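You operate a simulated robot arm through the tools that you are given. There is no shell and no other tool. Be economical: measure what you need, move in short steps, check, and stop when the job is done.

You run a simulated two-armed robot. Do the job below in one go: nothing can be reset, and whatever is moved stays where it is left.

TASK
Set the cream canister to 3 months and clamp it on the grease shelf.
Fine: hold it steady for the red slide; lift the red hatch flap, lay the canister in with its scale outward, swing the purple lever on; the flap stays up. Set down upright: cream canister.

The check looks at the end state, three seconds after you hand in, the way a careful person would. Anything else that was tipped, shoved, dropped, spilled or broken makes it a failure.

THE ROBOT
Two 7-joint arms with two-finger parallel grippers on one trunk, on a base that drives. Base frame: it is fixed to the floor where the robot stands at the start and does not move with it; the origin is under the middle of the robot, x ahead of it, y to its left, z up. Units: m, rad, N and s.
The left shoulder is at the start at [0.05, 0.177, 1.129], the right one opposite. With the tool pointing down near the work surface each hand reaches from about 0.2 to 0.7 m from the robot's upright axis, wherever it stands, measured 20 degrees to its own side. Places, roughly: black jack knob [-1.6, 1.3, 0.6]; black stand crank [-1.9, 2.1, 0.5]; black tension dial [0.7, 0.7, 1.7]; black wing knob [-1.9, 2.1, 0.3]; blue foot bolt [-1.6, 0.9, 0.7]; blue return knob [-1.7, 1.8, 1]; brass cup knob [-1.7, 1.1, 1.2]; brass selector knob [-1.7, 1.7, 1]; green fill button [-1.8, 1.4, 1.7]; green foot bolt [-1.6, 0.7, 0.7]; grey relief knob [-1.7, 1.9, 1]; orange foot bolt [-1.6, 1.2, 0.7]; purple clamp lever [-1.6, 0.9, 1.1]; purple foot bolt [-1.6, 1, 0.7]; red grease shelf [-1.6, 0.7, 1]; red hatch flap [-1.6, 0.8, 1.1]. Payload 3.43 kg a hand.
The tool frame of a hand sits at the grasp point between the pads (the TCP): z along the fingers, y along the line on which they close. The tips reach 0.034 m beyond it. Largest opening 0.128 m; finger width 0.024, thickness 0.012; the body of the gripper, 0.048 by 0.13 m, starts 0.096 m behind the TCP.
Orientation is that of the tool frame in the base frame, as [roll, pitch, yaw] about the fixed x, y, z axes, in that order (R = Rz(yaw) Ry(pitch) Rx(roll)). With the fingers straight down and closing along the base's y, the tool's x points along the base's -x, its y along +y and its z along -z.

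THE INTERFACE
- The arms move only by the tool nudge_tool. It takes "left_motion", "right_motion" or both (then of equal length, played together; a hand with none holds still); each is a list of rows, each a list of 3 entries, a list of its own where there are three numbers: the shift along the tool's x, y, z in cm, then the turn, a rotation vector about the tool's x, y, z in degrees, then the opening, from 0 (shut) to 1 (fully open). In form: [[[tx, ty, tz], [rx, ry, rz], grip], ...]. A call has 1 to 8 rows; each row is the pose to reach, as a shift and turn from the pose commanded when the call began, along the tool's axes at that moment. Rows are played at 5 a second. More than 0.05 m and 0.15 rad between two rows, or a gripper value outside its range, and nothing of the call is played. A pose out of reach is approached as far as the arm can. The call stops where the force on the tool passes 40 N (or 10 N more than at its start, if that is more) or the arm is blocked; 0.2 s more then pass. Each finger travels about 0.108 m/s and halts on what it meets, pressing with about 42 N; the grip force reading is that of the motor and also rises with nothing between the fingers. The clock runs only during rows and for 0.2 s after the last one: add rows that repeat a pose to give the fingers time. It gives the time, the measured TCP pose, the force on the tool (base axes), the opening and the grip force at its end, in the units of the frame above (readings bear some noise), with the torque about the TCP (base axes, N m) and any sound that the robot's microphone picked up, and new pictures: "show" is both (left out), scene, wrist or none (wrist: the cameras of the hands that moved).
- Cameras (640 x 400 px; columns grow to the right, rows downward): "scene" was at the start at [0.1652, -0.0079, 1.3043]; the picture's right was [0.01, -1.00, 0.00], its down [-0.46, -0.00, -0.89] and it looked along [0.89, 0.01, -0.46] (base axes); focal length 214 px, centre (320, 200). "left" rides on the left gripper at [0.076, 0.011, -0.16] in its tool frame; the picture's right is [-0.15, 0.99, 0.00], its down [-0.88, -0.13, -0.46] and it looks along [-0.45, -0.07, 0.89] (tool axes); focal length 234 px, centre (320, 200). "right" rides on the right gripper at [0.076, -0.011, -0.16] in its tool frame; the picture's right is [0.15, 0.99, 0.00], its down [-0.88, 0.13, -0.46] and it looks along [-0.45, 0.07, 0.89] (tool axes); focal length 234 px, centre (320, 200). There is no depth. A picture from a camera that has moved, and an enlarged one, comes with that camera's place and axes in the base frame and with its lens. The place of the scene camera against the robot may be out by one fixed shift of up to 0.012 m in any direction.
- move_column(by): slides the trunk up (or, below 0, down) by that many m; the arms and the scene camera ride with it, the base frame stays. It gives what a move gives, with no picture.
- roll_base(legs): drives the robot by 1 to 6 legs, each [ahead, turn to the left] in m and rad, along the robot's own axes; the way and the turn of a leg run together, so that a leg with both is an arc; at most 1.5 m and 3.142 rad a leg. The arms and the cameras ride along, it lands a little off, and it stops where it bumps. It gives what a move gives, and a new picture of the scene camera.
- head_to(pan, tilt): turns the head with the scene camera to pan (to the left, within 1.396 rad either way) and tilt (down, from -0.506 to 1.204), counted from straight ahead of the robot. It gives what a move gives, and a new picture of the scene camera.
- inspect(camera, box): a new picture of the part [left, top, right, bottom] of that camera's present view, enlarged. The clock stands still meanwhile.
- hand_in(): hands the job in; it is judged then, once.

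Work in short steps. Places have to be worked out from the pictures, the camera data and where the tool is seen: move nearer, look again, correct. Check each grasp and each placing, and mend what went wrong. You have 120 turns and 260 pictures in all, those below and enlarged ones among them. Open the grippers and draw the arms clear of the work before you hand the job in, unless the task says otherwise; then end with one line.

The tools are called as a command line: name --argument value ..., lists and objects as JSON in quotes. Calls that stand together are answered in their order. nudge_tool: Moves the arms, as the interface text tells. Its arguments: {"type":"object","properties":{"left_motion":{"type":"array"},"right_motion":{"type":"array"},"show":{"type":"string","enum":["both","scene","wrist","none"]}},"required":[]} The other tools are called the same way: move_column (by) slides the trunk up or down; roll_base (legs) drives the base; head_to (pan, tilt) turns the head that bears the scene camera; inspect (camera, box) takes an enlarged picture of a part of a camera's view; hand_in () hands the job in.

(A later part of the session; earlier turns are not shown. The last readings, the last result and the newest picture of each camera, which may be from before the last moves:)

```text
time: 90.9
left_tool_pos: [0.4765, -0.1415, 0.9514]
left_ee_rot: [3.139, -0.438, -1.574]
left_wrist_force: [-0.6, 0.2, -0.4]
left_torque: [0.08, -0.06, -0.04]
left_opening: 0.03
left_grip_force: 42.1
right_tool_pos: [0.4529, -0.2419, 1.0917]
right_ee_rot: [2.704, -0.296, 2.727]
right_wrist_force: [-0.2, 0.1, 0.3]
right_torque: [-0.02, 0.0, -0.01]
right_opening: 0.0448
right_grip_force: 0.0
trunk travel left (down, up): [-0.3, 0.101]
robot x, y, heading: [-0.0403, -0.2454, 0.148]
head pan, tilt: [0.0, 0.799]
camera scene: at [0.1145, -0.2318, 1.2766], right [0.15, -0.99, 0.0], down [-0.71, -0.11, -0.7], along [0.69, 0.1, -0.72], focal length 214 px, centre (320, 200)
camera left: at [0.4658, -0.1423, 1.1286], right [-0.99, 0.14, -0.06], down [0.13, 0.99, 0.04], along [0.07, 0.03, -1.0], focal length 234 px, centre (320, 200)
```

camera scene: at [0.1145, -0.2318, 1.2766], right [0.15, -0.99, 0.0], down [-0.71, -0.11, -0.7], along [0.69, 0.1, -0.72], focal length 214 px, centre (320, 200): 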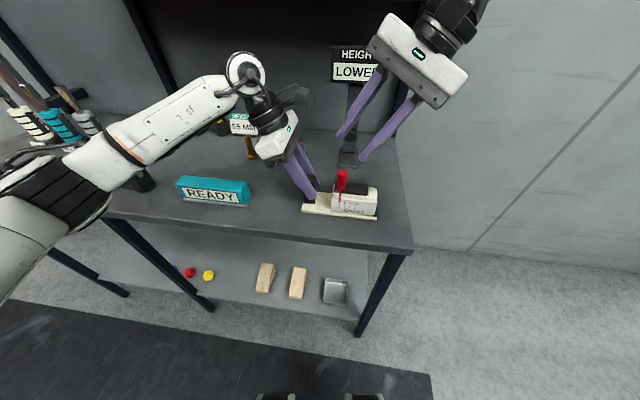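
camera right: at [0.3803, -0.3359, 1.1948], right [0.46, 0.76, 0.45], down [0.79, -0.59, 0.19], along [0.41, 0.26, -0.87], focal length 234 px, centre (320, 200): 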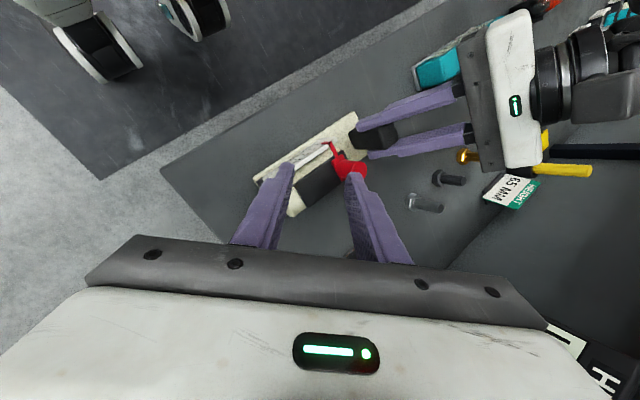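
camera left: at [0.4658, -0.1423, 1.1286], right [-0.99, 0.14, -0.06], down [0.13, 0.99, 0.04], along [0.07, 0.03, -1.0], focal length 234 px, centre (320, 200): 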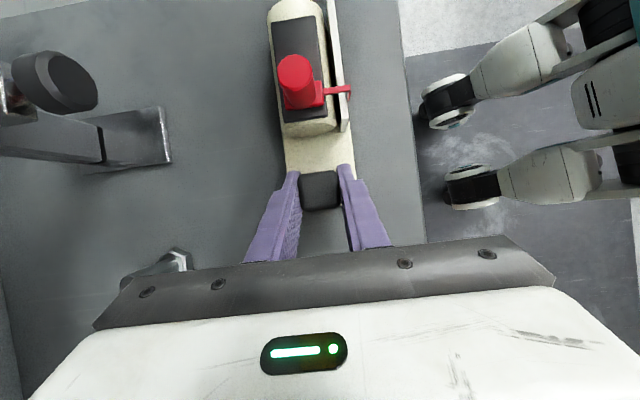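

Post is held again. I'll cage the knob between partly open right fingers rather than squeeze it: first to 4 cm above.

nudge_tool --right_motion '[[[-2.2, -0.4, 1], [0, 0, 0], 0.3], [[-4.3, -0.73, 2.5], [0, 0, 0], 0.3], [[-4.3, -0.73, 5], [0, 0, 0], 0.3]]' --show "both"

inspect --camera "scene" --box '[280, 120, 400, 220]'

```text
time: 91.7
left_tool_pos: [0.4765, -0.143, 0.9509]
left_ee_rot: [3.138, -0.439, -1.572]
left_wrist_force: [-0.7, -0.8, -0.2]
left_torque: [0.08, -0.02, -0.05]
left_opening: 0.0296
left_grip_force: 42.0
right_tool_pos: [0.4856, -0.2403, 1.0322]
right_ee_rot: [2.704, -0.296, 2.725]
right_wrist_force: [-0.8, 0.7, 0.4]
right_torque: [0.01, -0.01, -0.05]
right_opening: 0.0382
right_grip_force: 0.1
trunk travel left (down, up): [-0.3, 0.101]
robot x, y, heading: [-0.041, -0.2479, 0.145]
head pan, tilt: [0.0, 0.799]
camera scene: at [0.1146, -0.2318, 1.2766], right [0.15, -0.99, 0.0], down [-0.71, -0.11, -0.7], along [0.69, 0.1, -0.72], focal length 214 px, centre (320, 200)
camera right: at [0.4248, -0.2985, 1.1885], right [0.35, 0.83, 0.44], down [0.87, -0.46, 0.19], along [0.36, 0.32, -0.88], focal length 234 px, centre (320, 200)
```

scene: 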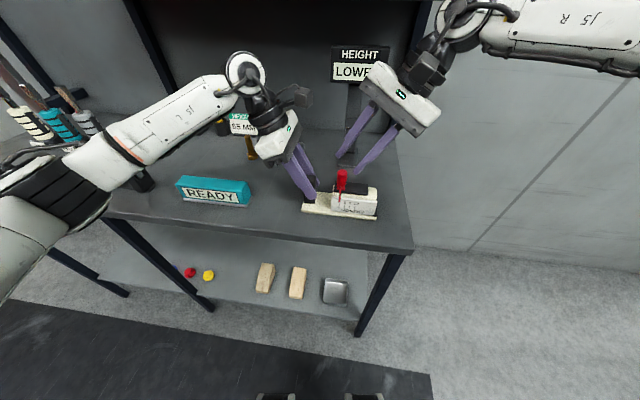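
right: 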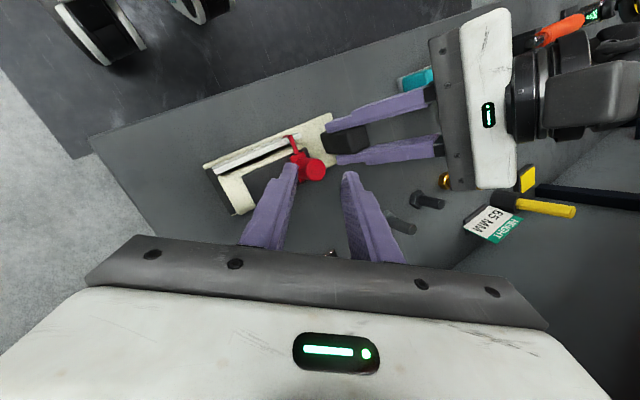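

```text
4.00 times, centred on (340, 170) of scene
camera zoom: at [0.1146, -0.2318, 1.2766], right [0.15, -0.99, 0.0], down [-0.71, -0.11, -0.7], along [0.69, 0.1, -0.72], focal length 858 px, centre (240, 320)
```

zoom: 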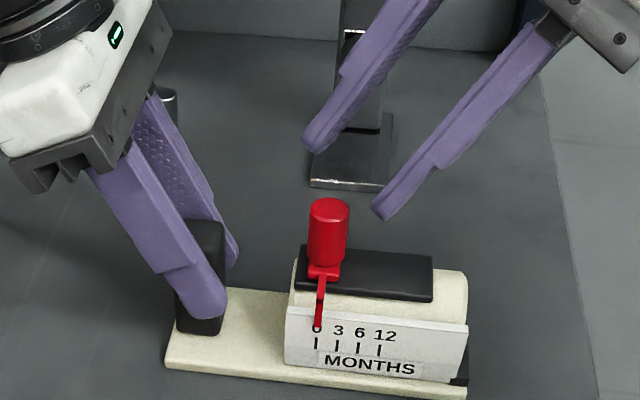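

Both cameras agree on the knob at (0.479, −0.217). Advancing 4.5 cm along the tool axis.

nudge_tool --right_motion '[[[0, 0, 2.2], [0, 0, 0], 0.3], [[0, 0, 4.5], [0, 0, 0], 0.3]]' --show "wrist"

inspect --camera "scene" --box '[280, 120, 400, 220]'

```text
time: 92.3
left_tool_pos: [0.4757, -0.1431, 0.9501]
left_ee_rot: [3.139, -0.438, -1.571]
left_wrist_force: [-1.1, -0.6, 0.8]
left_torque: [0.15, -0.14, 0.01]
left_opening: 0.0297
left_grip_force: 41.5
right_tool_pos: [0.4735, -0.2301, 0.9953]
right_ee_rot: [2.698, -0.297, 2.726]
right_wrist_force: [1.3, 1.4, 1.2]
right_torque: [0.05, -0.03, -0.07]
right_opening: 0.0397
right_grip_force: 1.4
right hand out of reach, approached as far as the arm can: row 1, 2
trunk travel left (down, up): [-0.3, 0.101]
robot x, y, heading: [-0.0402, -0.2453, 0.148]
head pan, tilt: [0.0, 0.799]
camera right: at [0.4122, -0.289, 1.151], right [0.35, 0.82, 0.45], down [0.86, -0.47, 0.19], along [0.37, 0.32, -0.87], focal length 234 px, centre (320, 200)
```

right: 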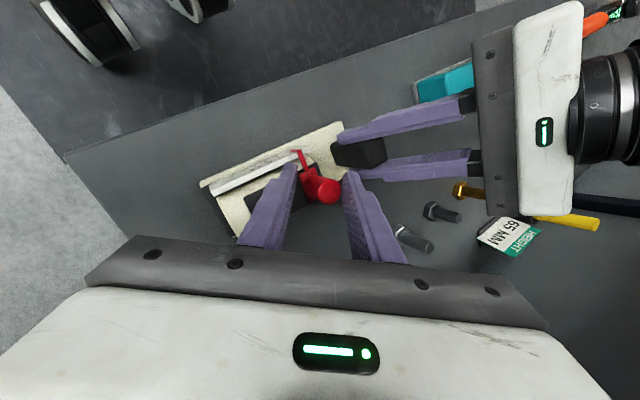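

```text
4.00 times, centred on (340, 170) of scene
camera zoom: at [0.1145, -0.2317, 1.2767], right [0.15, -0.99, 0.0], down [-0.71, -0.11, -0.7], along [0.69, 0.1, -0.72], focal length 858 px, centre (240, 320)
```

zoom: 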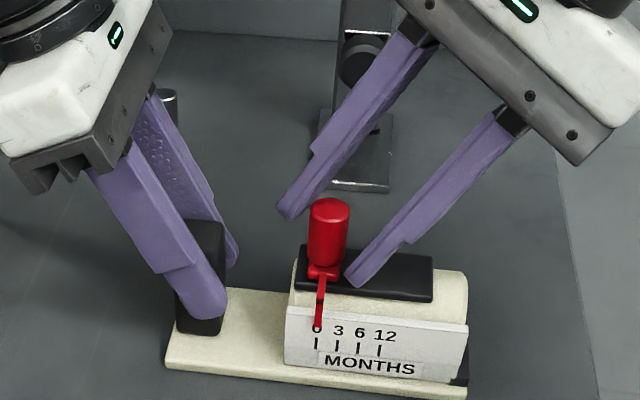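

The knob is between the fingers. I move the right hand 8 mm toward −y so the inner finger pushes the slide right, then check the pointer.

nudge_tool --right_motion '[[[-0.15, -0.31, -0.2], [0, 0, 0], 0.3], [[-0.31, -0.62, -0.4], [0, 0, 0], 0.3]]' --show "none"

inspect --camera "scene" --box '[280, 120, 400, 220]'

```text
time: 92.9
left_tool_pos: [0.4774, -0.1419, 0.9503]
left_ee_rot: [3.138, -0.437, -1.575]
left_wrist_force: [-2.2, -4.8, -0.1]
left_torque: [0.41, -0.07, -0.2]
left_opening: 0.0299
left_grip_force: 42.1
right_tool_pos: [0.4714, -0.2382, 0.9959]
right_ee_rot: [2.702, -0.298, 2.726]
right_wrist_force: [0.7, 3.3, 2.4]
right_torque: [0.11, -0.04, 0.05]
right_opening: 0.041
right_grip_force: 1.5
trunk travel left (down, up): [-0.3, 0.101]
robot x, y, heading: [-0.0369, -0.2457, 0.149]
head pan, tilt: [0.0, 0.799]
```

```text
4.00 times, centred on (340, 170) of scene
camera zoom: at [0.1145, -0.2319, 1.2766], right [0.15, -0.99, 0.0], down [-0.71, -0.11, -0.7], along [0.69, 0.1, -0.72], focal length 858 px, centre (240, 320)
```

zoom: 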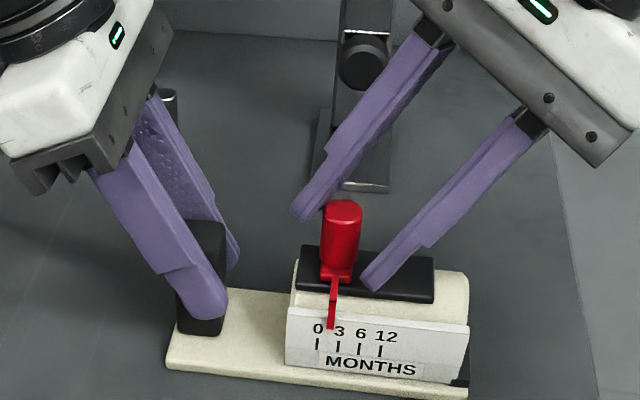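

The pointer is now between 0 and 3, with ≈4 mm to go; push on by 3.5 mm.

nudge_tool --right_motion '[[[-0.07, -0.14, -0.09], [0, 0, 0], 0.3], [[-0.13, -0.27, -0.17], [0, 0, 0], 0.3]]' --show "none"

inspect --camera "scene" --box '[320, 160, 380, 210]'

```text
time: 93.5
left_tool_pos: [0.4769, -0.1426, 0.9507]
left_ee_rot: [3.141, -0.438, -1.572]
left_wrist_force: [-1.8, -4.1, -0.9]
left_torque: [0.23, -0.04, -0.28]
left_opening: 0.0299
left_grip_force: 42.7
right_tool_pos: [0.4725, -0.2439, 0.9955]
right_ee_rot: [2.702, -0.297, 2.726]
right_wrist_force: [2.6, 4.2, 3.3]
right_torque: [0.14, 0.01, 0.02]
right_opening: 0.0415
right_grip_force: 2.5
trunk travel left (down, up): [-0.3, 0.101]
robot x, y, heading: [-0.0384, -0.2454, 0.144]
head pan, tilt: [0.0, 0.799]
```

```text
8.00 times, centred on (350, 185) of scene
camera zoom: at [0.1145, -0.2318, 1.2766], right [0.15, -0.99, 0.0], down [-0.71, -0.11, -0.7], along [0.69, 0.1, -0.72], focal length 1716 px, centre (80, 320)
```

zoom: 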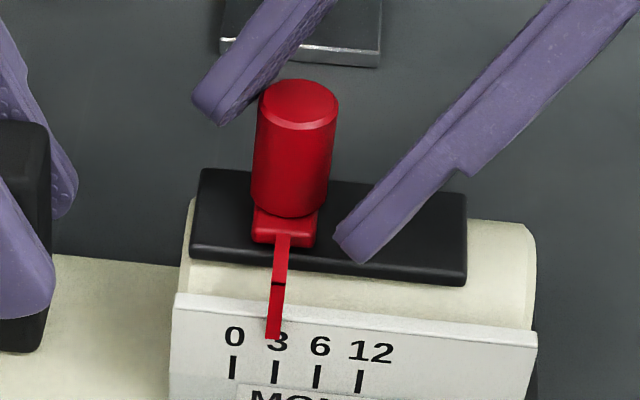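

Pointer is ≈1.5–2 mm short of the 3 tick; one more small push.

nudge_tool --right_motion '[[[-0.07, -0.14, -0.09], [0, 0, 0], 0.3], [[-0.07, -0.14, -0.09], [0, 0, 0], 0.3]]' --show "none"

inspect --camera "scene" --box '[325, 175, 365, 205]'

```text
time: 94.1
left_tool_pos: [0.4766, -0.142, 0.95]
left_ee_rot: [3.14, -0.439, -1.572]
left_wrist_force: [-3.4, -3.0, -1.1]
left_torque: [0.17, -0.11, -0.3]
left_opening: 0.0297
left_grip_force: 42.0
right_tool_pos: [0.4733, -0.2448, 0.9945]
right_ee_rot: [2.704, -0.297, 2.724]
right_wrist_force: [3.4, 2.7, 1.6]
right_torque: [0.09, 0.01, -0.01]
right_opening: 0.0413
right_grip_force: 2.3
trunk travel left (down, up): [-0.3, 0.101]
robot x, y, heading: [-0.0375, -0.245, 0.145]
head pan, tilt: [0.0, 0.799]
```

```text
13.33 times, centred on (345, 190) of scene
camera zoom: at [0.1145, -0.2318, 1.2766], right [0.15, -0.99, 0.0], down [-0.71, -0.11, -0.7], along [0.69, 0.1, -0.72], focal length 2860 px, centre (-13, 333)
```

zoom: 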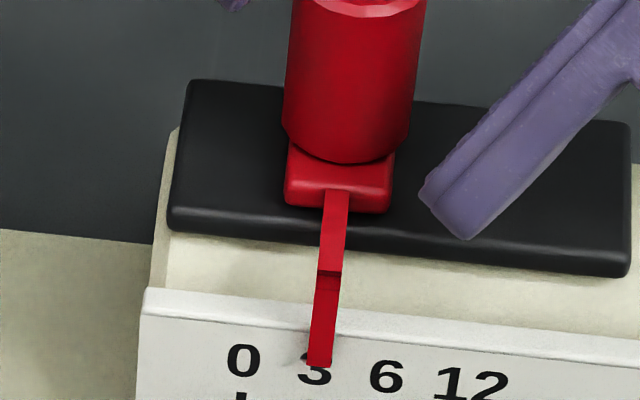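

The pointer is now over the 3. I back the finger off 3 mm, withdraw the right hand, and check the setting.

nudge_tool --right_motion '[[[0.15, 0.3, 0.1], [0, 0, 0], 0.33], [[0.15, 0.3, -3], [0, 0, 0], 0.4], [[0.15, 0.3, -7], [0, 0, 0], 0.4], [[0.15, 0.3, -11], [0, 0, 0], 0.4]]' --show "none"

inspect --camera "scene" --box '[320, 165, 380, 215]'

```text
time: 95.1
left_tool_pos: [0.478, -0.1421, 0.9505]
left_ee_rot: [3.14, -0.439, -1.573]
left_wrist_force: [-0.3, 0.1, 0.3]
left_torque: [0.05, 0.08, -0.09]
left_opening: 0.0297
left_grip_force: 42.0
right_tool_pos: [0.4792, -0.296, 1.0914]
right_ee_rot: [2.704, -0.297, 2.726]
right_wrist_force: [-0.4, 0.1, -0.6]
right_torque: [-0.05, -0.01, 0.05]
right_opening: 0.0512
right_grip_force: 0.0
trunk travel left (down, up): [-0.3, 0.101]
robot x, y, heading: [-0.0393, -0.2429, 0.145]
head pan, tilt: [0.0, 0.799]
```

```text
8.00 times, centred on (350, 190) of scene
camera zoom: at [0.1143, -0.2318, 1.2766], right [0.15, -0.99, 0.0], down [-0.71, -0.11, -0.7], along [0.69, 0.1, -0.72], focal length 1716 px, centre (80, 280)
```

zoom: 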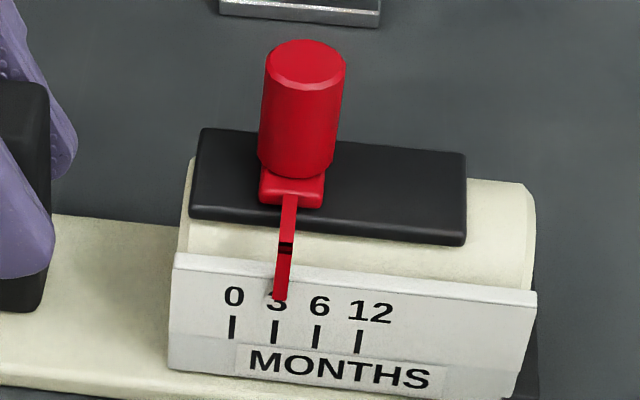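

The pointer lines up with the 3 tick. Now I open the left hand, turn it vertical around the post and regrip deeper for carrying.

nudge_tool --left_motion '[[[0, 0, 0], [0, 0, 0], 0.5], [[0.63, 0, -1.36], [0, 0, 0], 0.5], [[0.63, 0, -1.36], [0, -8.4, 0], 0.5], [[0.63, 0, -1.36], [0, -16.8, 0], 0.5], [[0.63, 0, -1.36], [0, -25.1, 0], 0.5], [[-0.2, 0, 0.45], [0, -25.1, 0], 0.5]]' --show "both"

inspect --camera "scene" --box '[280, 120, 400, 220]'

```text
time: 96.5
left_tool_pos: [0.4771, -0.1406, 0.9459]
left_ee_rot: [3.139, 0.001, -1.574]
left_wrist_force: [-0.7, 0.1, -0.5]
left_torque: [0.0, 0.01, 0.0]
left_opening: 0.0641
left_grip_force: 0.1
right_tool_pos: [0.4803, -0.2968, 1.0914]
right_ee_rot: [2.703, -0.297, 2.726]
right_wrist_force: [-0.1, 1.1, 0.8]
right_torque: [-0.02, -0.02, -0.01]
right_opening: 0.0515
right_grip_force: 0.0
trunk travel left (down, up): [-0.3, 0.101]
robot x, y, heading: [-0.0394, -0.2452, 0.148]
head pan, tilt: [0.0, 0.799]
camera scene: at [0.1145, -0.2314, 1.2766], right [0.15, -0.99, 0.0], down [-0.71, -0.11, -0.7], along [0.69, 0.1, -0.72], focal length 214 px, centre (320, 200)
camera left: at [0.465, -0.2161, 1.1068], right [-0.99, 0.15, 0.0], down [0.13, 0.88, 0.46], along [0.07, 0.45, -0.89], focal length 234 px, centre (320, 200)
```

scene: 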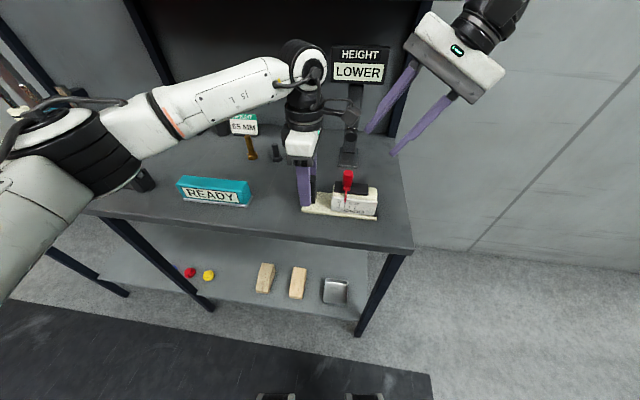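
left: 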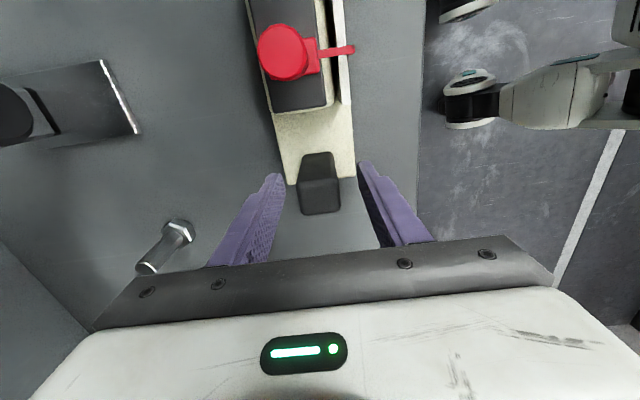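

```text
4.00 times, centred on (340, 170) of scene
camera zoom: at [0.1145, -0.2314, 1.2766], right [0.15, -0.99, 0.0], down [-0.71, -0.11, -0.7], along [0.69, 0.1, -0.72], focal length 858 px, centre (240, 320)
```

zoom: 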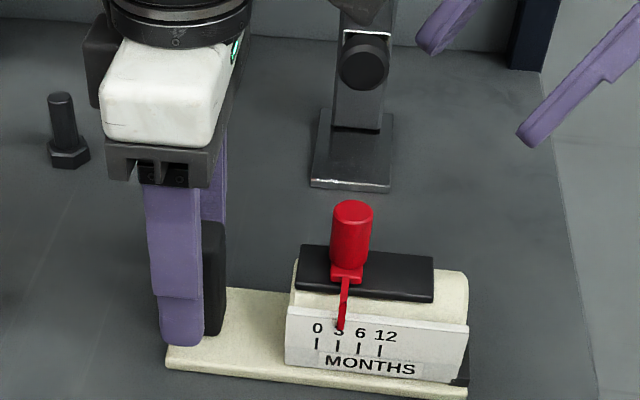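

The post centre looks ≈8 mm further right than the fingers; I shift that way, then close.

nudge_tool --left_motion '[[[0.8, 0, 0], [0, 0, 0], 0.5], [[0.8, 0, 0], [0, 0, 0], 0.25], [[0.8, 0, 0], [0, 0, 0], 0], [[0.8, 0, 0], [0, 0, 0], 0], [[0.8, 0, 0], [0, 0, 0], 0]]' --show "none"

nudge_tool --left_motion '[[[0, 0, -1], [0, 0, 0], 0], [[0, 0, -2.5], [0, 0, 0], 0]]' --show "both"

inspect --camera "scene" --box '[280, 120, 400, 220]'

```text
time: 97.7
left_tool_pos: [0.4756, -0.149, 0.9441]
left_ee_rot: [3.139, -0.001, -1.573]
left_wrist_force: [0.7, -0.7, 0.2]
left_torque: [0.05, -0.11, 0.03]
left_opening: 0.0298
left_grip_force: 41.7
right_tool_pos: [0.4786, -0.2964, 1.091]
right_ee_rot: [2.705, -0.296, 2.726]
right_wrist_force: [0.2, -0.1, 0.4]
right_torque: [0.01, 0.02, 0.0]
right_opening: 0.0515
right_grip_force: 0.1
trunk travel left (down, up): [-0.3, 0.101]
robot x, y, heading: [-0.0367, -0.2462, 0.147]
head pan, tilt: [0.0, 0.799]
```

```text
time: 98.3
left_tool_pos: [0.4771, -0.1501, 0.9735]
left_ee_rot: [3.141, 0.002, -1.574]
left_wrist_force: [-1.0, 1.9, 1.4]
left_torque: [-0.38, -0.14, -0.04]
left_opening: 0.0295
left_grip_force: 41.7
right_tool_pos: [0.4793, -0.2962, 1.0912]
right_ee_rot: [2.704, -0.297, 2.726]
right_wrist_force: [-0.4, 0.5, -0.4]
right_torque: [0.02, 0.02, -0.01]
right_opening: 0.0512
right_grip_force: 0.2
trunk travel left (down, up): [-0.3, 0.101]
robot x, y, heading: [-0.0379, -0.2481, 0.146]
head pan, tilt: [0.0, 0.799]
camera scene: at [0.1143, -0.2318, 1.2767], right [0.15, -0.99, 0.0], down [-0.71, -0.11, -0.7], along [0.69, 0.1, -0.72], focal length 214 px, centre (320, 200)
camera left: at [0.465, -0.224, 1.1331], right [-0.99, 0.15, 0.0], down [0.13, 0.88, 0.46], along [0.07, 0.45, -0.89], focal length 234 px, centre (320, 200)
```

scene: 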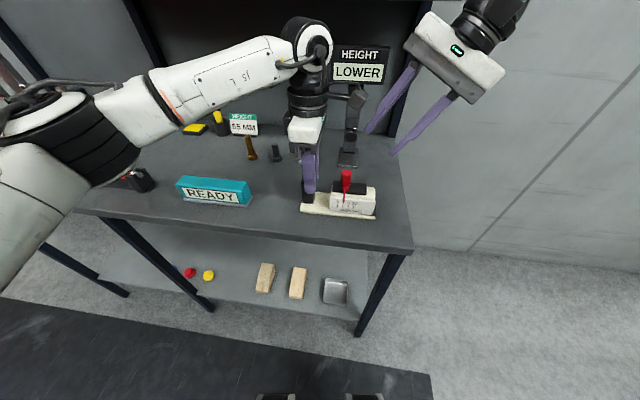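
left: 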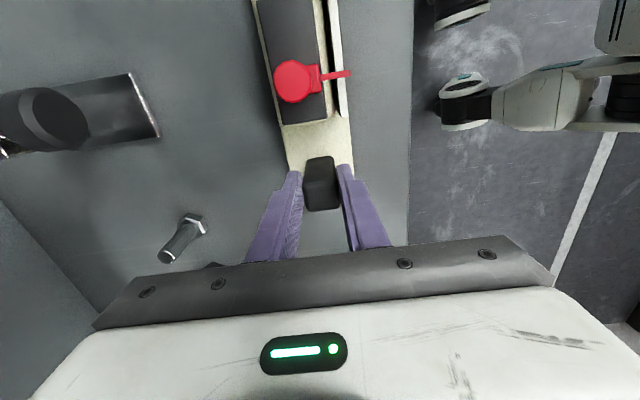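

```text
4.00 times, centred on (340, 170) of scene
camera zoom: at [0.1143, -0.2318, 1.2767], right [0.15, -0.99, 0.0], down [-0.71, -0.11, -0.7], along [0.69, 0.1, -0.72], focal length 858 px, centre (240, 320)
```

zoom: 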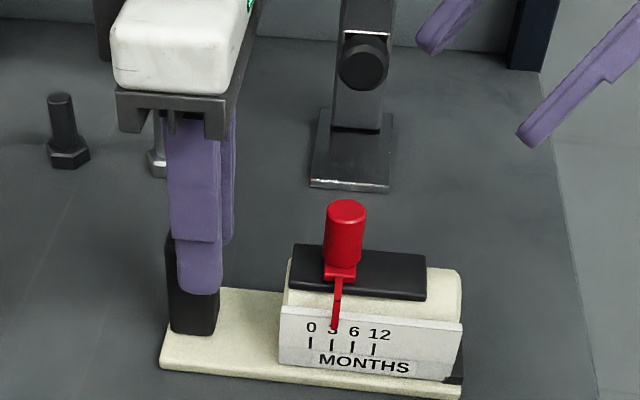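

The fingers seem to have slid up the post instead of lifting it (canister still on the bench). I open, go back down fully, regrip, wait, and lift just 1 cm slowly while watching the force.

nudge_tool --left_motion '[[[0, 0, 0], [0, 0, 0], 0.4], [[0, 0, 0], [0, 0, 0], 0.4], [[0, 0, 1.5], [0, 0, 0], 0.4], [[0, 0, 3.1], [0, 0, 0], 0.4], [[0, 0, 3.1], [0, 0, 0], 0], [[0, 0, 3.1], [0, 0, 0], 0], [[0, 0, 3.1], [0, 0, 0], 0], [[0, 0, 3.1], [0, 0, 0], 0]]' --show "wrist"

nudge_tool --left_motion '[[[0, 0, -0.3], [0, 0, 0], 0], [[0, 0, -0.6], [0, 0, 0], 0], [[0, 0, -0.9], [0, 0, 0], 0]]' --show "none"

inspect --camera "scene" --box '[280, 120, 400, 220]'

```text
time: 100.1
left_tool_pos: [0.4771, -0.1482, 0.9395]
left_ee_rot: [3.14, 0.0, -1.573]
left_wrist_force: [0.3, 0.1, 0.3]
left_torque: [0.02, -0.12, 0.11]
left_opening: 0.0298
left_grip_force: 41.9
right_tool_pos: [0.4779, -0.2959, 1.0911]
right_ee_rot: [2.706, -0.298, 2.727]
right_wrist_force: [0.3, 0.1, 0.7]
right_torque: [0.02, 0.0, -0.01]
right_opening: 0.0511
right_grip_force: 0.0
trunk travel left (down, up): [-0.3, 0.101]
robot x, y, heading: [-0.0407, -0.2446, 0.141]
head pan, tilt: [0.0, 0.799]
camera left: at [0.4652, -0.2241, 1.1004], right [-0.99, 0.15, 0.0], down [0.13, 0.88, 0.46], along [0.07, 0.45, -0.89], focal length 234 px, centre (320, 200)
```

left: 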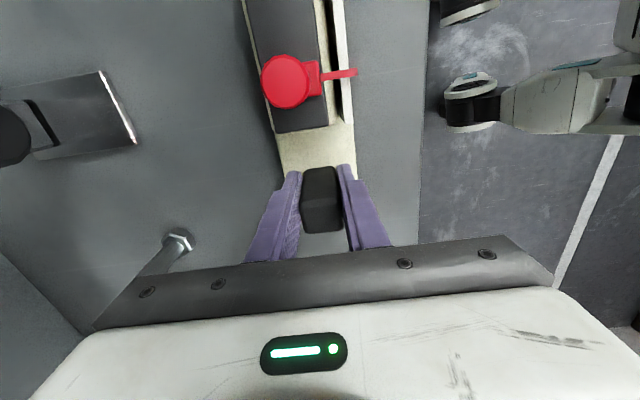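

```text
time: 100.9
left_tool_pos: [0.4767, -0.1494, 0.9474]
left_ee_rot: [3.141, 0.0, -1.575]
left_wrist_force: [-1.0, -0.9, -3.4]
left_torque: [0.28, -0.01, 0.01]
left_opening: 0.0298
left_grip_force: 42.4
right_tool_pos: [0.4805, -0.2963, 1.0909]
right_ee_rot: [2.705, -0.298, 2.725]
right_wrist_force: [0.5, 0.4, -0.4]
right_torque: [-0.04, 0.01, 0.05]
right_opening: 0.0511
right_grip_force: 0.1
trunk travel left (down, up): [-0.3, 0.101]
robot x, y, heading: [-0.0395, -0.2435, 0.144]
head pan, tilt: [0.0, 0.799]
```

```text
4.00 times, centred on (340, 170) of scene
camera zoom: at [0.1146, -0.2318, 1.2766], right [0.15, -0.99, 0.0], down [-0.71, -0.11, -0.7], along [0.69, 0.1, -0.72], focal length 858 px, centre (240, 320)
```

zoom: 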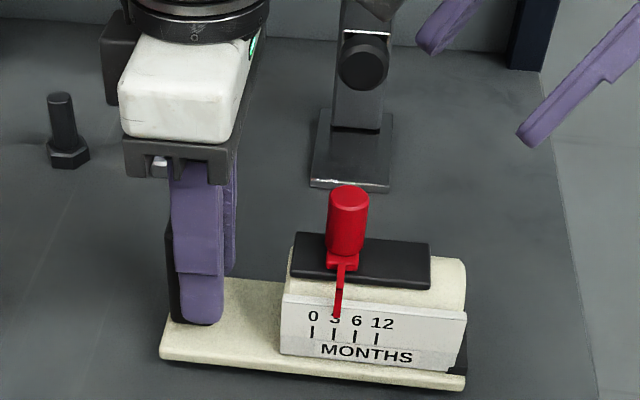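

Now it lifts (≈3.5 N hanging). I raise it another 4 cm and check that it holds without slipping.

nudge_tool --left_motion '[[[0, 0, -0.7], [0, 0, 0], 0], [[0, 0, -1.5], [0, 0, 0], 0], [[0, 0, -2.5], [0, 0, 0], 0], [[0, 0, -3.5], [0, 0, 0], 0], [[0, 0, -4.5], [0, 0, 0], 0], [[0, 0, -4.5], [0, 0, 0], 0]]' --show "wrist"

inspect --camera "scene" --box '[280, 120, 400, 220]'

```text
time: 102.3
left_tool_pos: [0.4774, -0.1506, 0.9927]
left_ee_rot: [3.139, -0.001, -1.572]
left_wrist_force: [0.2, 0.0, -4.2]
left_torque: [0.26, -0.01, 0.0]
left_opening: 0.0297
left_grip_force: 41.6
right_tool_pos: [0.4795, -0.2964, 1.092]
right_ee_rot: [2.703, -0.297, 2.726]
right_wrist_force: [0.1, 0.6, -0.5]
right_torque: [-0.01, 0.01, 0.04]
right_opening: 0.0511
right_grip_force: 0.0
trunk travel left (down, up): [-0.3, 0.101]
robot x, y, heading: [-0.038, -0.2424, 0.145]
head pan, tilt: [0.0, 0.799]
camera left: at [0.4654, -0.2244, 1.1545], right [-0.99, 0.15, 0.0], down [0.13, 0.88, 0.46], along [0.07, 0.45, -0.89], focal length 234 px, centre (320, 200)
```

left: 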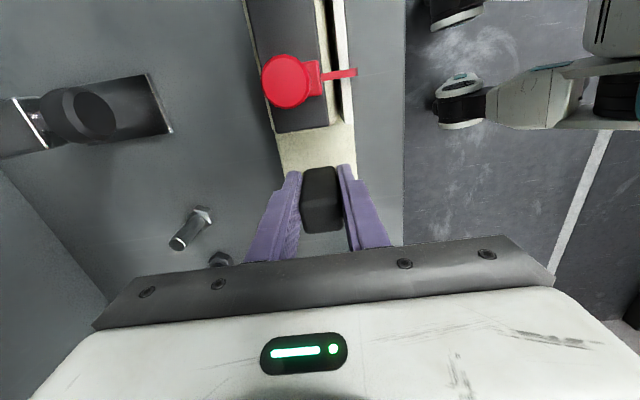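

```text
4.00 times, centred on (340, 170) of scene
camera zoom: at [0.1147, -0.2317, 1.2766], right [0.15, -0.99, 0.0], down [-0.71, -0.11, -0.7], along [0.69, 0.1, -0.72], focal length 858 px, centre (240, 320)
```

zoom: 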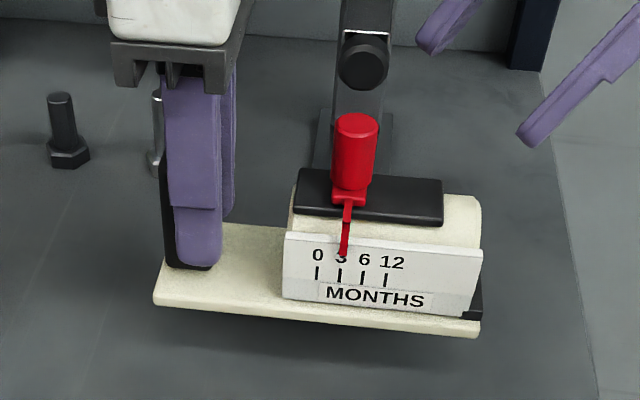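

Firm and level, still at 3. I raise the trunk 0.1 m and drive back toward the shelf, stopping short of it.

move_column --by 0.1

roll_base --legs '[[-0.4, 0], [0, 1.662], [1.22, 0], [0, 1.479]]'

inspect --camera "left" --box '[200, 0, 440, 250]'

```text
time: 103.6
left_tool_pos: [0.4777, -0.1504, 1.0937]
left_ee_rot: [3.14, 0.001, -1.574]
left_wrist_force: [0.3, -0.4, -3.4]
left_torque: [0.31, 0.03, 0.02]
left_opening: 0.0296
left_grip_force: 42.0
right_tool_pos: [0.48, -0.296, 1.191]
right_ee_rot: [2.704, -0.299, 2.726]
right_wrist_force: [0.5, -0.1, 0.0]
right_torque: [-0.03, 0.04, -0.01]
right_opening: 0.0511
right_grip_force: 0.0
trunk travel left (down, up): [-0.4, 0.001]
robot x, y, heading: [-0.0397, -0.2479, 0.147]
head pan, tilt: [0.0, 0.799]
```

```text
time: 119.5
left_tool_pos: [-1.2277, 0.7908, 1.0945]
left_ee_rot: [3.14, 0.001, 1.558]
left_wrist_force: [0.4, -0.2, -3.6]
left_torque: [-0.26, 0.0, 0.01]
left_opening: 0.0295
left_grip_force: 41.8
right_tool_pos: [-1.2309, 0.9382, 1.1904]
right_ee_rot: [2.704, -0.296, -0.428]
right_wrist_force: [-0.3, -0.1, 0.1]
right_torque: [0.0, 0.0, -0.03]
right_opening: 0.0513
right_grip_force: 0.0
trunk travel left (down, up): [-0.4, 0.001]
robot x, y, heading: [-0.7134, 0.8808, -3.005]
head pan, tilt: [0.0, 0.799]
camera scene: at [-0.8581, 0.8518, 1.3766], right [-0.14, 0.99, 0.0], down [0.71, 0.1, -0.7], along [-0.69, -0.09, -0.72], focal length 214 px, centre (320, 200)
```

scene: 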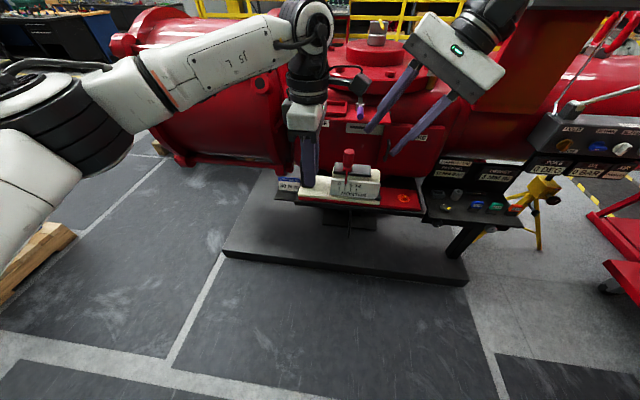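

```text
1.60 times, centred on (320, 125) of left
camera zoom: at [-1.2165, 0.8682, 1.2545], right [0.99, -0.16, 0.0], down [-0.14, -0.88, 0.46], along [-0.07, -0.45, -0.89], focal length 375 px, centre (320, 320)
```

zoom: 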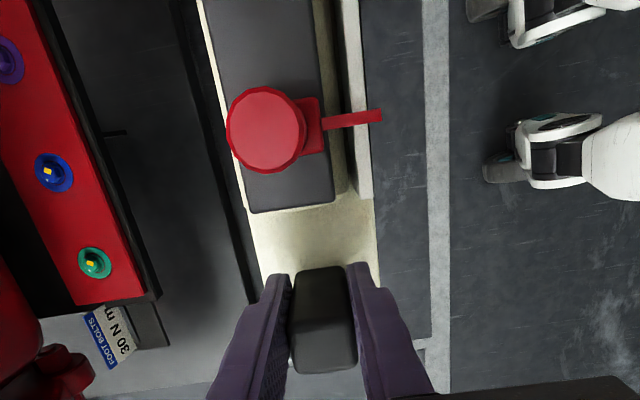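

Held steadily. I raise the canister 11 cm, pull the right hand back and up, then drive 0.3 m ahead to the shelf.

nudge_tool --left_motion '[[[0, 0, -3], [0, 0, 0], 0], [[0, 0, -6], [0, 0, 0], 0], [[0, 0, -9], [0, 0, 0], 0], [[0, 0, -11.5], [0, 0, 0], 0]]' --right_motion '[[[2.7, -0.5, -1.3], [0, 0, 0], 0.4], [[5.4, -1, -2.7], [0, 0, 0], 0.4], [[8.1, -1.4, -4], [0, 0, 0], 0.4], [[10.8, -1.9, -5.3], [0, 0, 0], 0.4]]' --show "none"

roll_base --legs '[[0.28, 0]]'

inspect --camera "scene" --box '[180, 20, 460, 200]'

```text
time: 120.5
left_tool_pos: [-1.2278, 0.7901, 1.2083]
left_ee_rot: [-3.141, 0.0, 1.555]
left_wrist_force: [-0.6, 0.6, -3.4]
left_torque: [-0.25, 0.01, 0.0]
left_opening: 0.0295
left_grip_force: 41.7
right_tool_pos: [-1.1282, 0.9365, 1.2619]
right_ee_rot: [2.703, -0.297, -0.426]
right_wrist_force: [0.4, -0.3, 0.3]
right_torque: [-0.01, 0.06, -0.01]
right_opening: 0.0511
right_grip_force: 0.1
trunk travel left (down, up): [-0.4, 0.001]
robot x, y, heading: [-0.7125, 0.8809, -3.005]
head pan, tilt: [0.0, 0.799]
```

```text
time: 122.5
left_tool_pos: [-1.5062, 0.7519, 1.207]
left_ee_rot: [3.139, 0.0, 1.556]
left_wrist_force: [0.1, 0.0, -3.6]
left_torque: [-0.29, -0.05, 0.01]
left_opening: 0.0295
left_grip_force: 41.8
right_tool_pos: [-1.4061, 0.8983, 1.2613]
right_ee_rot: [2.702, -0.296, -0.427]
right_wrist_force: [-0.1, -0.1, 0.1]
right_torque: [0.0, 0.0, -0.01]
right_opening: 0.0511
right_grip_force: 0.2
trunk travel left (down, up): [-0.4, 0.001]
robot x, y, heading: [-0.9904, 0.8424, -3.006]
head pan, tilt: [0.0, 0.799]
camera scene: at [-1.1352, 0.814, 1.3765], right [-0.14, 0.99, 0.0], down [0.71, 0.1, -0.7], along [-0.69, -0.09, -0.72], focal length 214 px, centre (320, 200)
```

scene: 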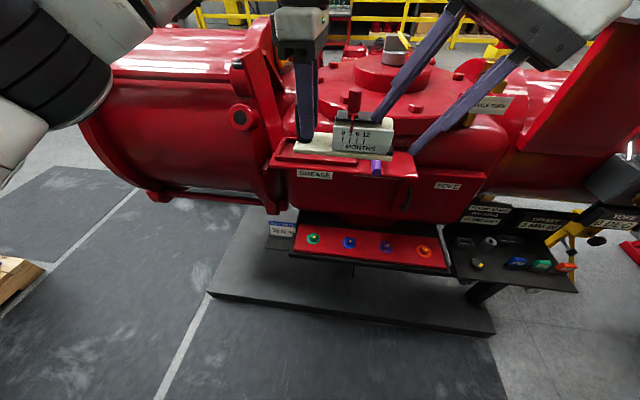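

```text
2.22 times, centred on (320, 110) of scene
camera zoom: at [-1.1352, 0.814, 1.3765], right [-0.14, 0.99, 0.0], down [0.71, 0.1, -0.7], along [-0.69, -0.09, -0.72], focal length 477 px, centre (320, 400)
```

zoom: 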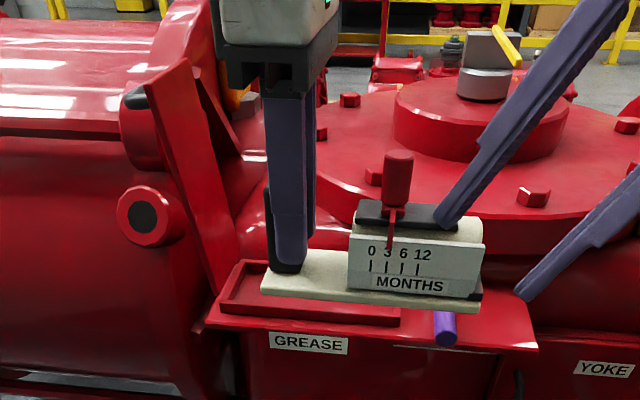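

The canister hovers over the shelf front. I estimate the tray centre at ≈(−1.615, 0.75) so the post should go to ≈(−1.619, 0.688). I drive 8 cm more and move the left hand over the tray at height.

roll_base --legs '[[0.08, 0]]'

nudge_tool --left_motion '[[[-1.8, -1, 0], [0, 0, -0.4], 0], [[-3.6, -2, 0], [0, 0, -0.9], 0], [[-5.2, -3, 0], [0, 0, -0.9], 0]]' --show "both"

inspect --camera "scene" --box '[200, 20, 440, 190]'

```text
time: 123.5
left_tool_pos: [-1.5856, 0.741, 1.209]
left_ee_rot: [3.14, -0.002, 1.557]
left_wrist_force: [0.2, 0.3, -4.1]
left_torque: [-0.27, -0.01, 0.02]
left_opening: 0.0296
left_grip_force: 42.3
right_tool_pos: [-1.4847, 0.8866, 1.2622]
right_ee_rot: [2.704, -0.297, -0.427]
right_wrist_force: [-0.4, 0.8, 0.0]
right_torque: [-0.01, -0.01, -0.03]
right_opening: 0.0514
right_grip_force: 0.1
trunk travel left (down, up): [-0.4, 0.001]
robot x, y, heading: [-1.0656, 0.8331, -3.003]
head pan, tilt: [0.0, 0.799]
camera scene: at [-1.2142, 0.803, 1.3765], right [-0.14, 0.99, 0.0], down [0.71, 0.1, -0.7], along [-0.69, -0.1, -0.72], focal length 214 px, centre (320, 200)
```

scene: 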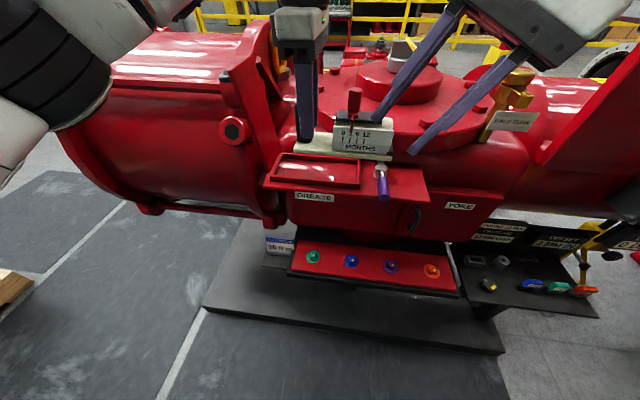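

```text
time: 124.3
left_tool_pos: [-1.6143, 0.6887, 1.2077]
left_ee_rot: [3.139, 0.001, 1.572]
left_wrist_force: [-0.5, -0.1, -4.3]
left_torque: [-0.25, -0.05, -0.01]
left_opening: 0.03
left_grip_force: 42.4
right_tool_pos: [-1.485, 0.8866, 1.2612]
right_ee_rot: [2.704, -0.296, -0.425]
right_wrist_force: [0.4, 0.1, -0.1]
right_torque: [-0.01, 0.0, 0.03]
right_opening: 0.0515
right_grip_force: 0.0
trunk travel left (down, up): [-0.4, 0.001]
robot x, y, heading: [-1.0709, 0.8301, -2.999]
head pan, tilt: [0.0, 0.799]
camera scene: at [-1.2136, 0.8028, 1.3766], right [-0.14, 0.99, 0.0], down [0.71, 0.1, -0.7], along [-0.69, -0.1, -0.72], focal length 214 px, centre (320, 200)
camera left: at [-1.604, 0.7657, 1.3686], right [0.99, -0.14, 0.0], down [-0.13, -0.88, 0.46], along [-0.06, -0.45, -0.89], focal length 234 px, centre (320, 200)
```

scene: 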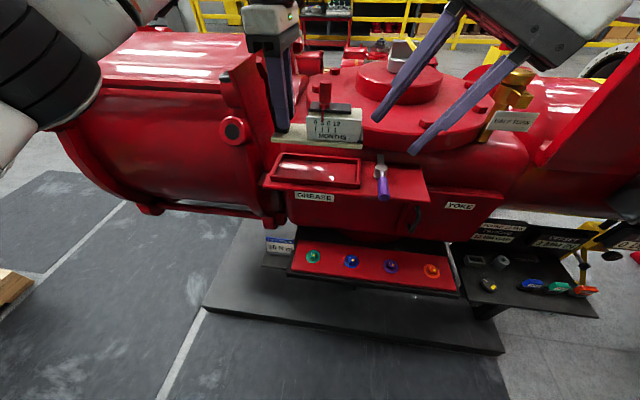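
left: 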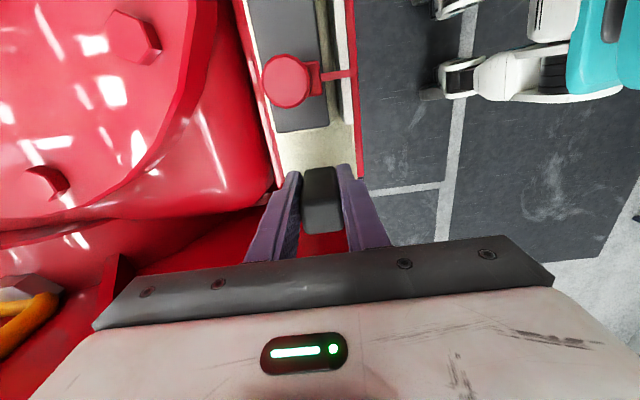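

```text
2.35 times, centred on (320, 105) of scene
camera zoom: at [-1.2136, 0.8028, 1.3766], right [-0.14, 0.99, 0.0], down [0.71, 0.1, -0.7], along [-0.69, -0.1, -0.72], focal length 505 px, centre (320, 424)
```

zoom: 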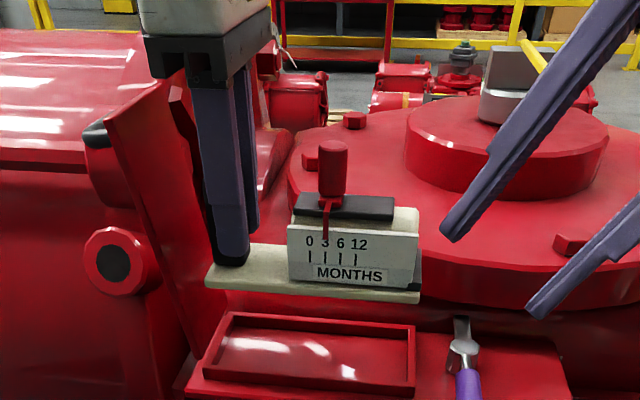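

The tray and canister are both visible; x/y are near. I lower 5 cm (with −8 mm in x) and compare the rims with the wrist camera.

nudge_tool --left_motion '[[[0, -0.4, 2], [0, 0, 0], 0], [[0, -0.8, 4], [0, 0, 0], 0], [[0, -0.8, 5], [0, 0, 0], 0]]' --show "none"

inspect --camera "left" --box '[220, 0, 400, 200]'

inspect --camera "scene" --box '[250, 90, 390, 200]'

```text
time: 125.1
left_tool_pos: [-1.6225, 0.6899, 1.158]
left_ee_rot: [3.141, 0.0, 1.574]
left_wrist_force: [-0.1, -0.2, -3.2]
left_torque: [-0.22, 0.02, 0.04]
left_opening: 0.0296
left_grip_force: 42.5
right_tool_pos: [-1.4857, 0.8869, 1.2613]
right_ee_rot: [2.703, -0.298, -0.425]
right_wrist_force: [0.1, 0.4, 0.2]
right_torque: [-0.01, 0.02, -0.01]
right_opening: 0.051
right_grip_force: 0.1
trunk travel left (down, up): [-0.4, 0.001]
robot x, y, heading: [-1.0701, 0.8298, -3.006]
head pan, tilt: [0.0, 0.799]
```

```text
2.00 times, centred on (310, 100) of left
camera zoom: at [-1.6121, 0.7667, 1.3185], right [0.99, -0.14, 0.0], down [-0.13, -0.88, 0.46], along [-0.06, -0.45, -0.89], focal length 468 px, centre (340, 400)
```

zoom: 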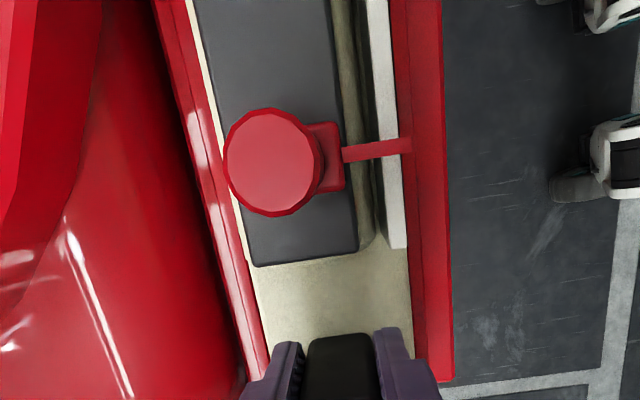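

```text
3.64 times, centred on (320, 145) of scene
camera zoom: at [-1.2136, 0.8029, 1.3766], right [-0.14, 0.99, 0.0], down [0.71, 0.1, -0.7], along [-0.69, -0.1, -0.72], focal length 780 px, centre (320, 400)
```

zoom: 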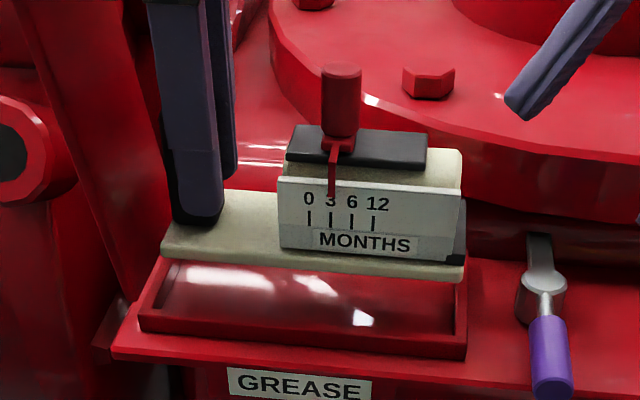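

Length-wise it fits well. For depth (x) I need a closer look at the rim strips on both sides of the plate.

inspect --camera "left" --box '[290, 0, 360, 80]'

inspect --camera "left" --box '[260, 110, 380, 200]'

inspect --camera "scene" --box '[270, 140, 330, 190]'

```text
5.00 times, centred on (325, 40) of left
camera zoom: at [-1.6121, 0.7667, 1.3185], right [0.99, -0.14, 0.0], down [-0.13, -0.88, 0.46], along [-0.06, -0.45, -0.89], focal length 1171 px, centre (295, 1000)
```

zoom: 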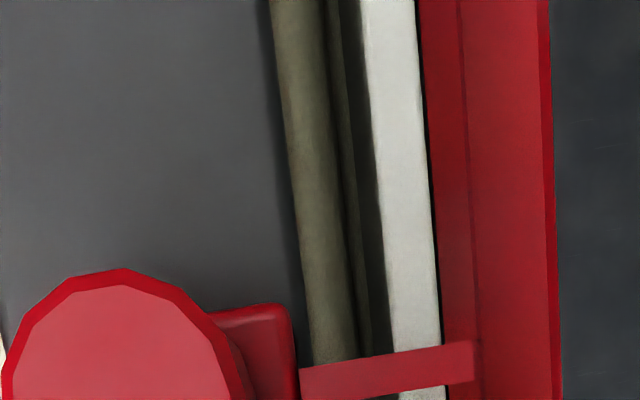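

```text
4.44 times, centred on (320, 155) of left
camera zoom: at [-1.6121, 0.7667, 1.3185], right [0.99, -0.14, 0.0], down [-0.13, -0.88, 0.46], along [-0.06, -0.45, -0.89], focal length 1041 px, centre (320, 400)
```

zoom: 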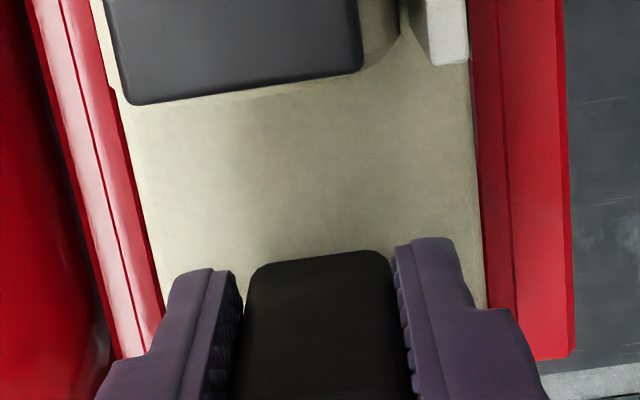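

```text
8.00 times, centred on (300, 165) of scene
camera zoom: at [-1.2136, 0.8029, 1.3766], right [-0.14, 0.99, 0.0], down [0.71, 0.1, -0.7], along [-0.69, -0.1, -0.72], focal length 1716 px, centre (480, 480)
```

zoom: 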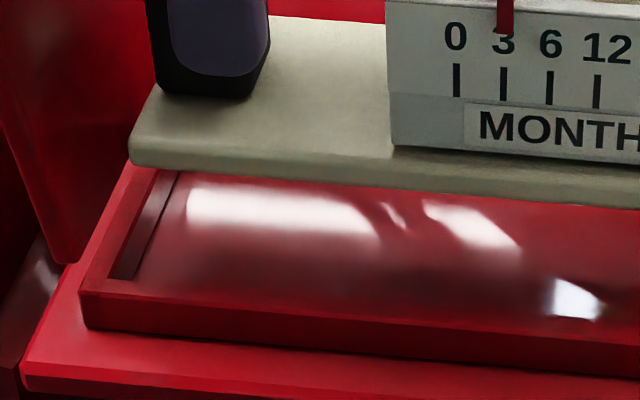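

Depth is centred within ≈2 mm. In length I shift 3.5 mm left, then lower 2.5 cm and compare again.

nudge_tool --left_motion '[[[-0.35, -0.1, 0.8], [0, 0, 0], 0], [[-0.35, -0.1, 1.6], [0, 0, 0], 0], [[-0.35, -0.1, 2.4], [0, 0, 0], 0]]' --show "none"

inspect --camera "left" --box '[260, 110, 380, 200]'

inspect --camera "scene" --box '[260, 110, 380, 200]'

```text
time: 125.9
left_tool_pos: [-1.6239, 0.6862, 1.1349]
left_ee_rot: [3.14, -0.001, 1.572]
left_wrist_force: [1.1, 0.2, -4.1]
left_torque: [-0.23, -0.04, 0.01]
left_opening: 0.03
left_grip_force: 42.1
right_tool_pos: [-1.4842, 0.8866, 1.2619]
right_ee_rot: [2.706, -0.296, -0.427]
right_wrist_force: [-0.4, -0.4, 0.6]
right_torque: [0.02, -0.03, 0.04]
right_opening: 0.0513
right_grip_force: 0.2
trunk travel left (down, up): [-0.4, 0.001]
robot x, y, heading: [-1.0636, 0.8321, -3.003]
head pan, tilt: [0.0, 0.799]
```

```text
4.44 times, centred on (320, 155) of left
camera zoom: at [-1.6131, 0.7632, 1.295], right [0.99, -0.14, 0.0], down [-0.13, -0.88, 0.46], along [-0.06, -0.45, -0.89], focal length 1041 px, centre (320, 400)
```

zoom: 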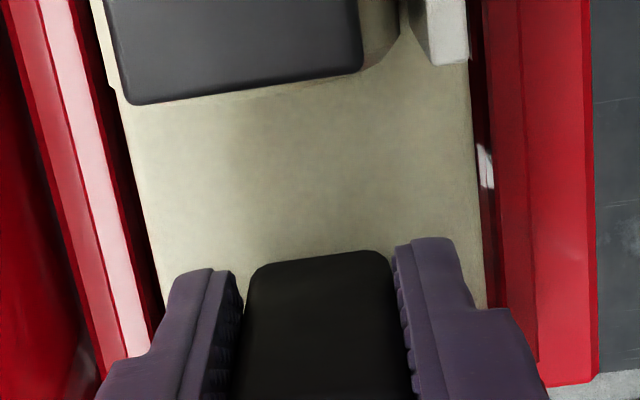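

```text
4.44 times, centred on (320, 155) of scene
camera zoom: at [-1.2136, 0.803, 1.3766], right [-0.14, 0.99, 0.0], down [0.71, 0.1, -0.7], along [-0.69, -0.1, -0.72], focal length 953 px, centre (320, 400)
```

zoom: 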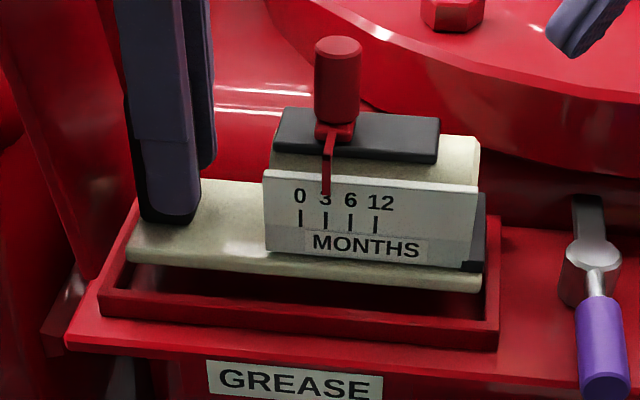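

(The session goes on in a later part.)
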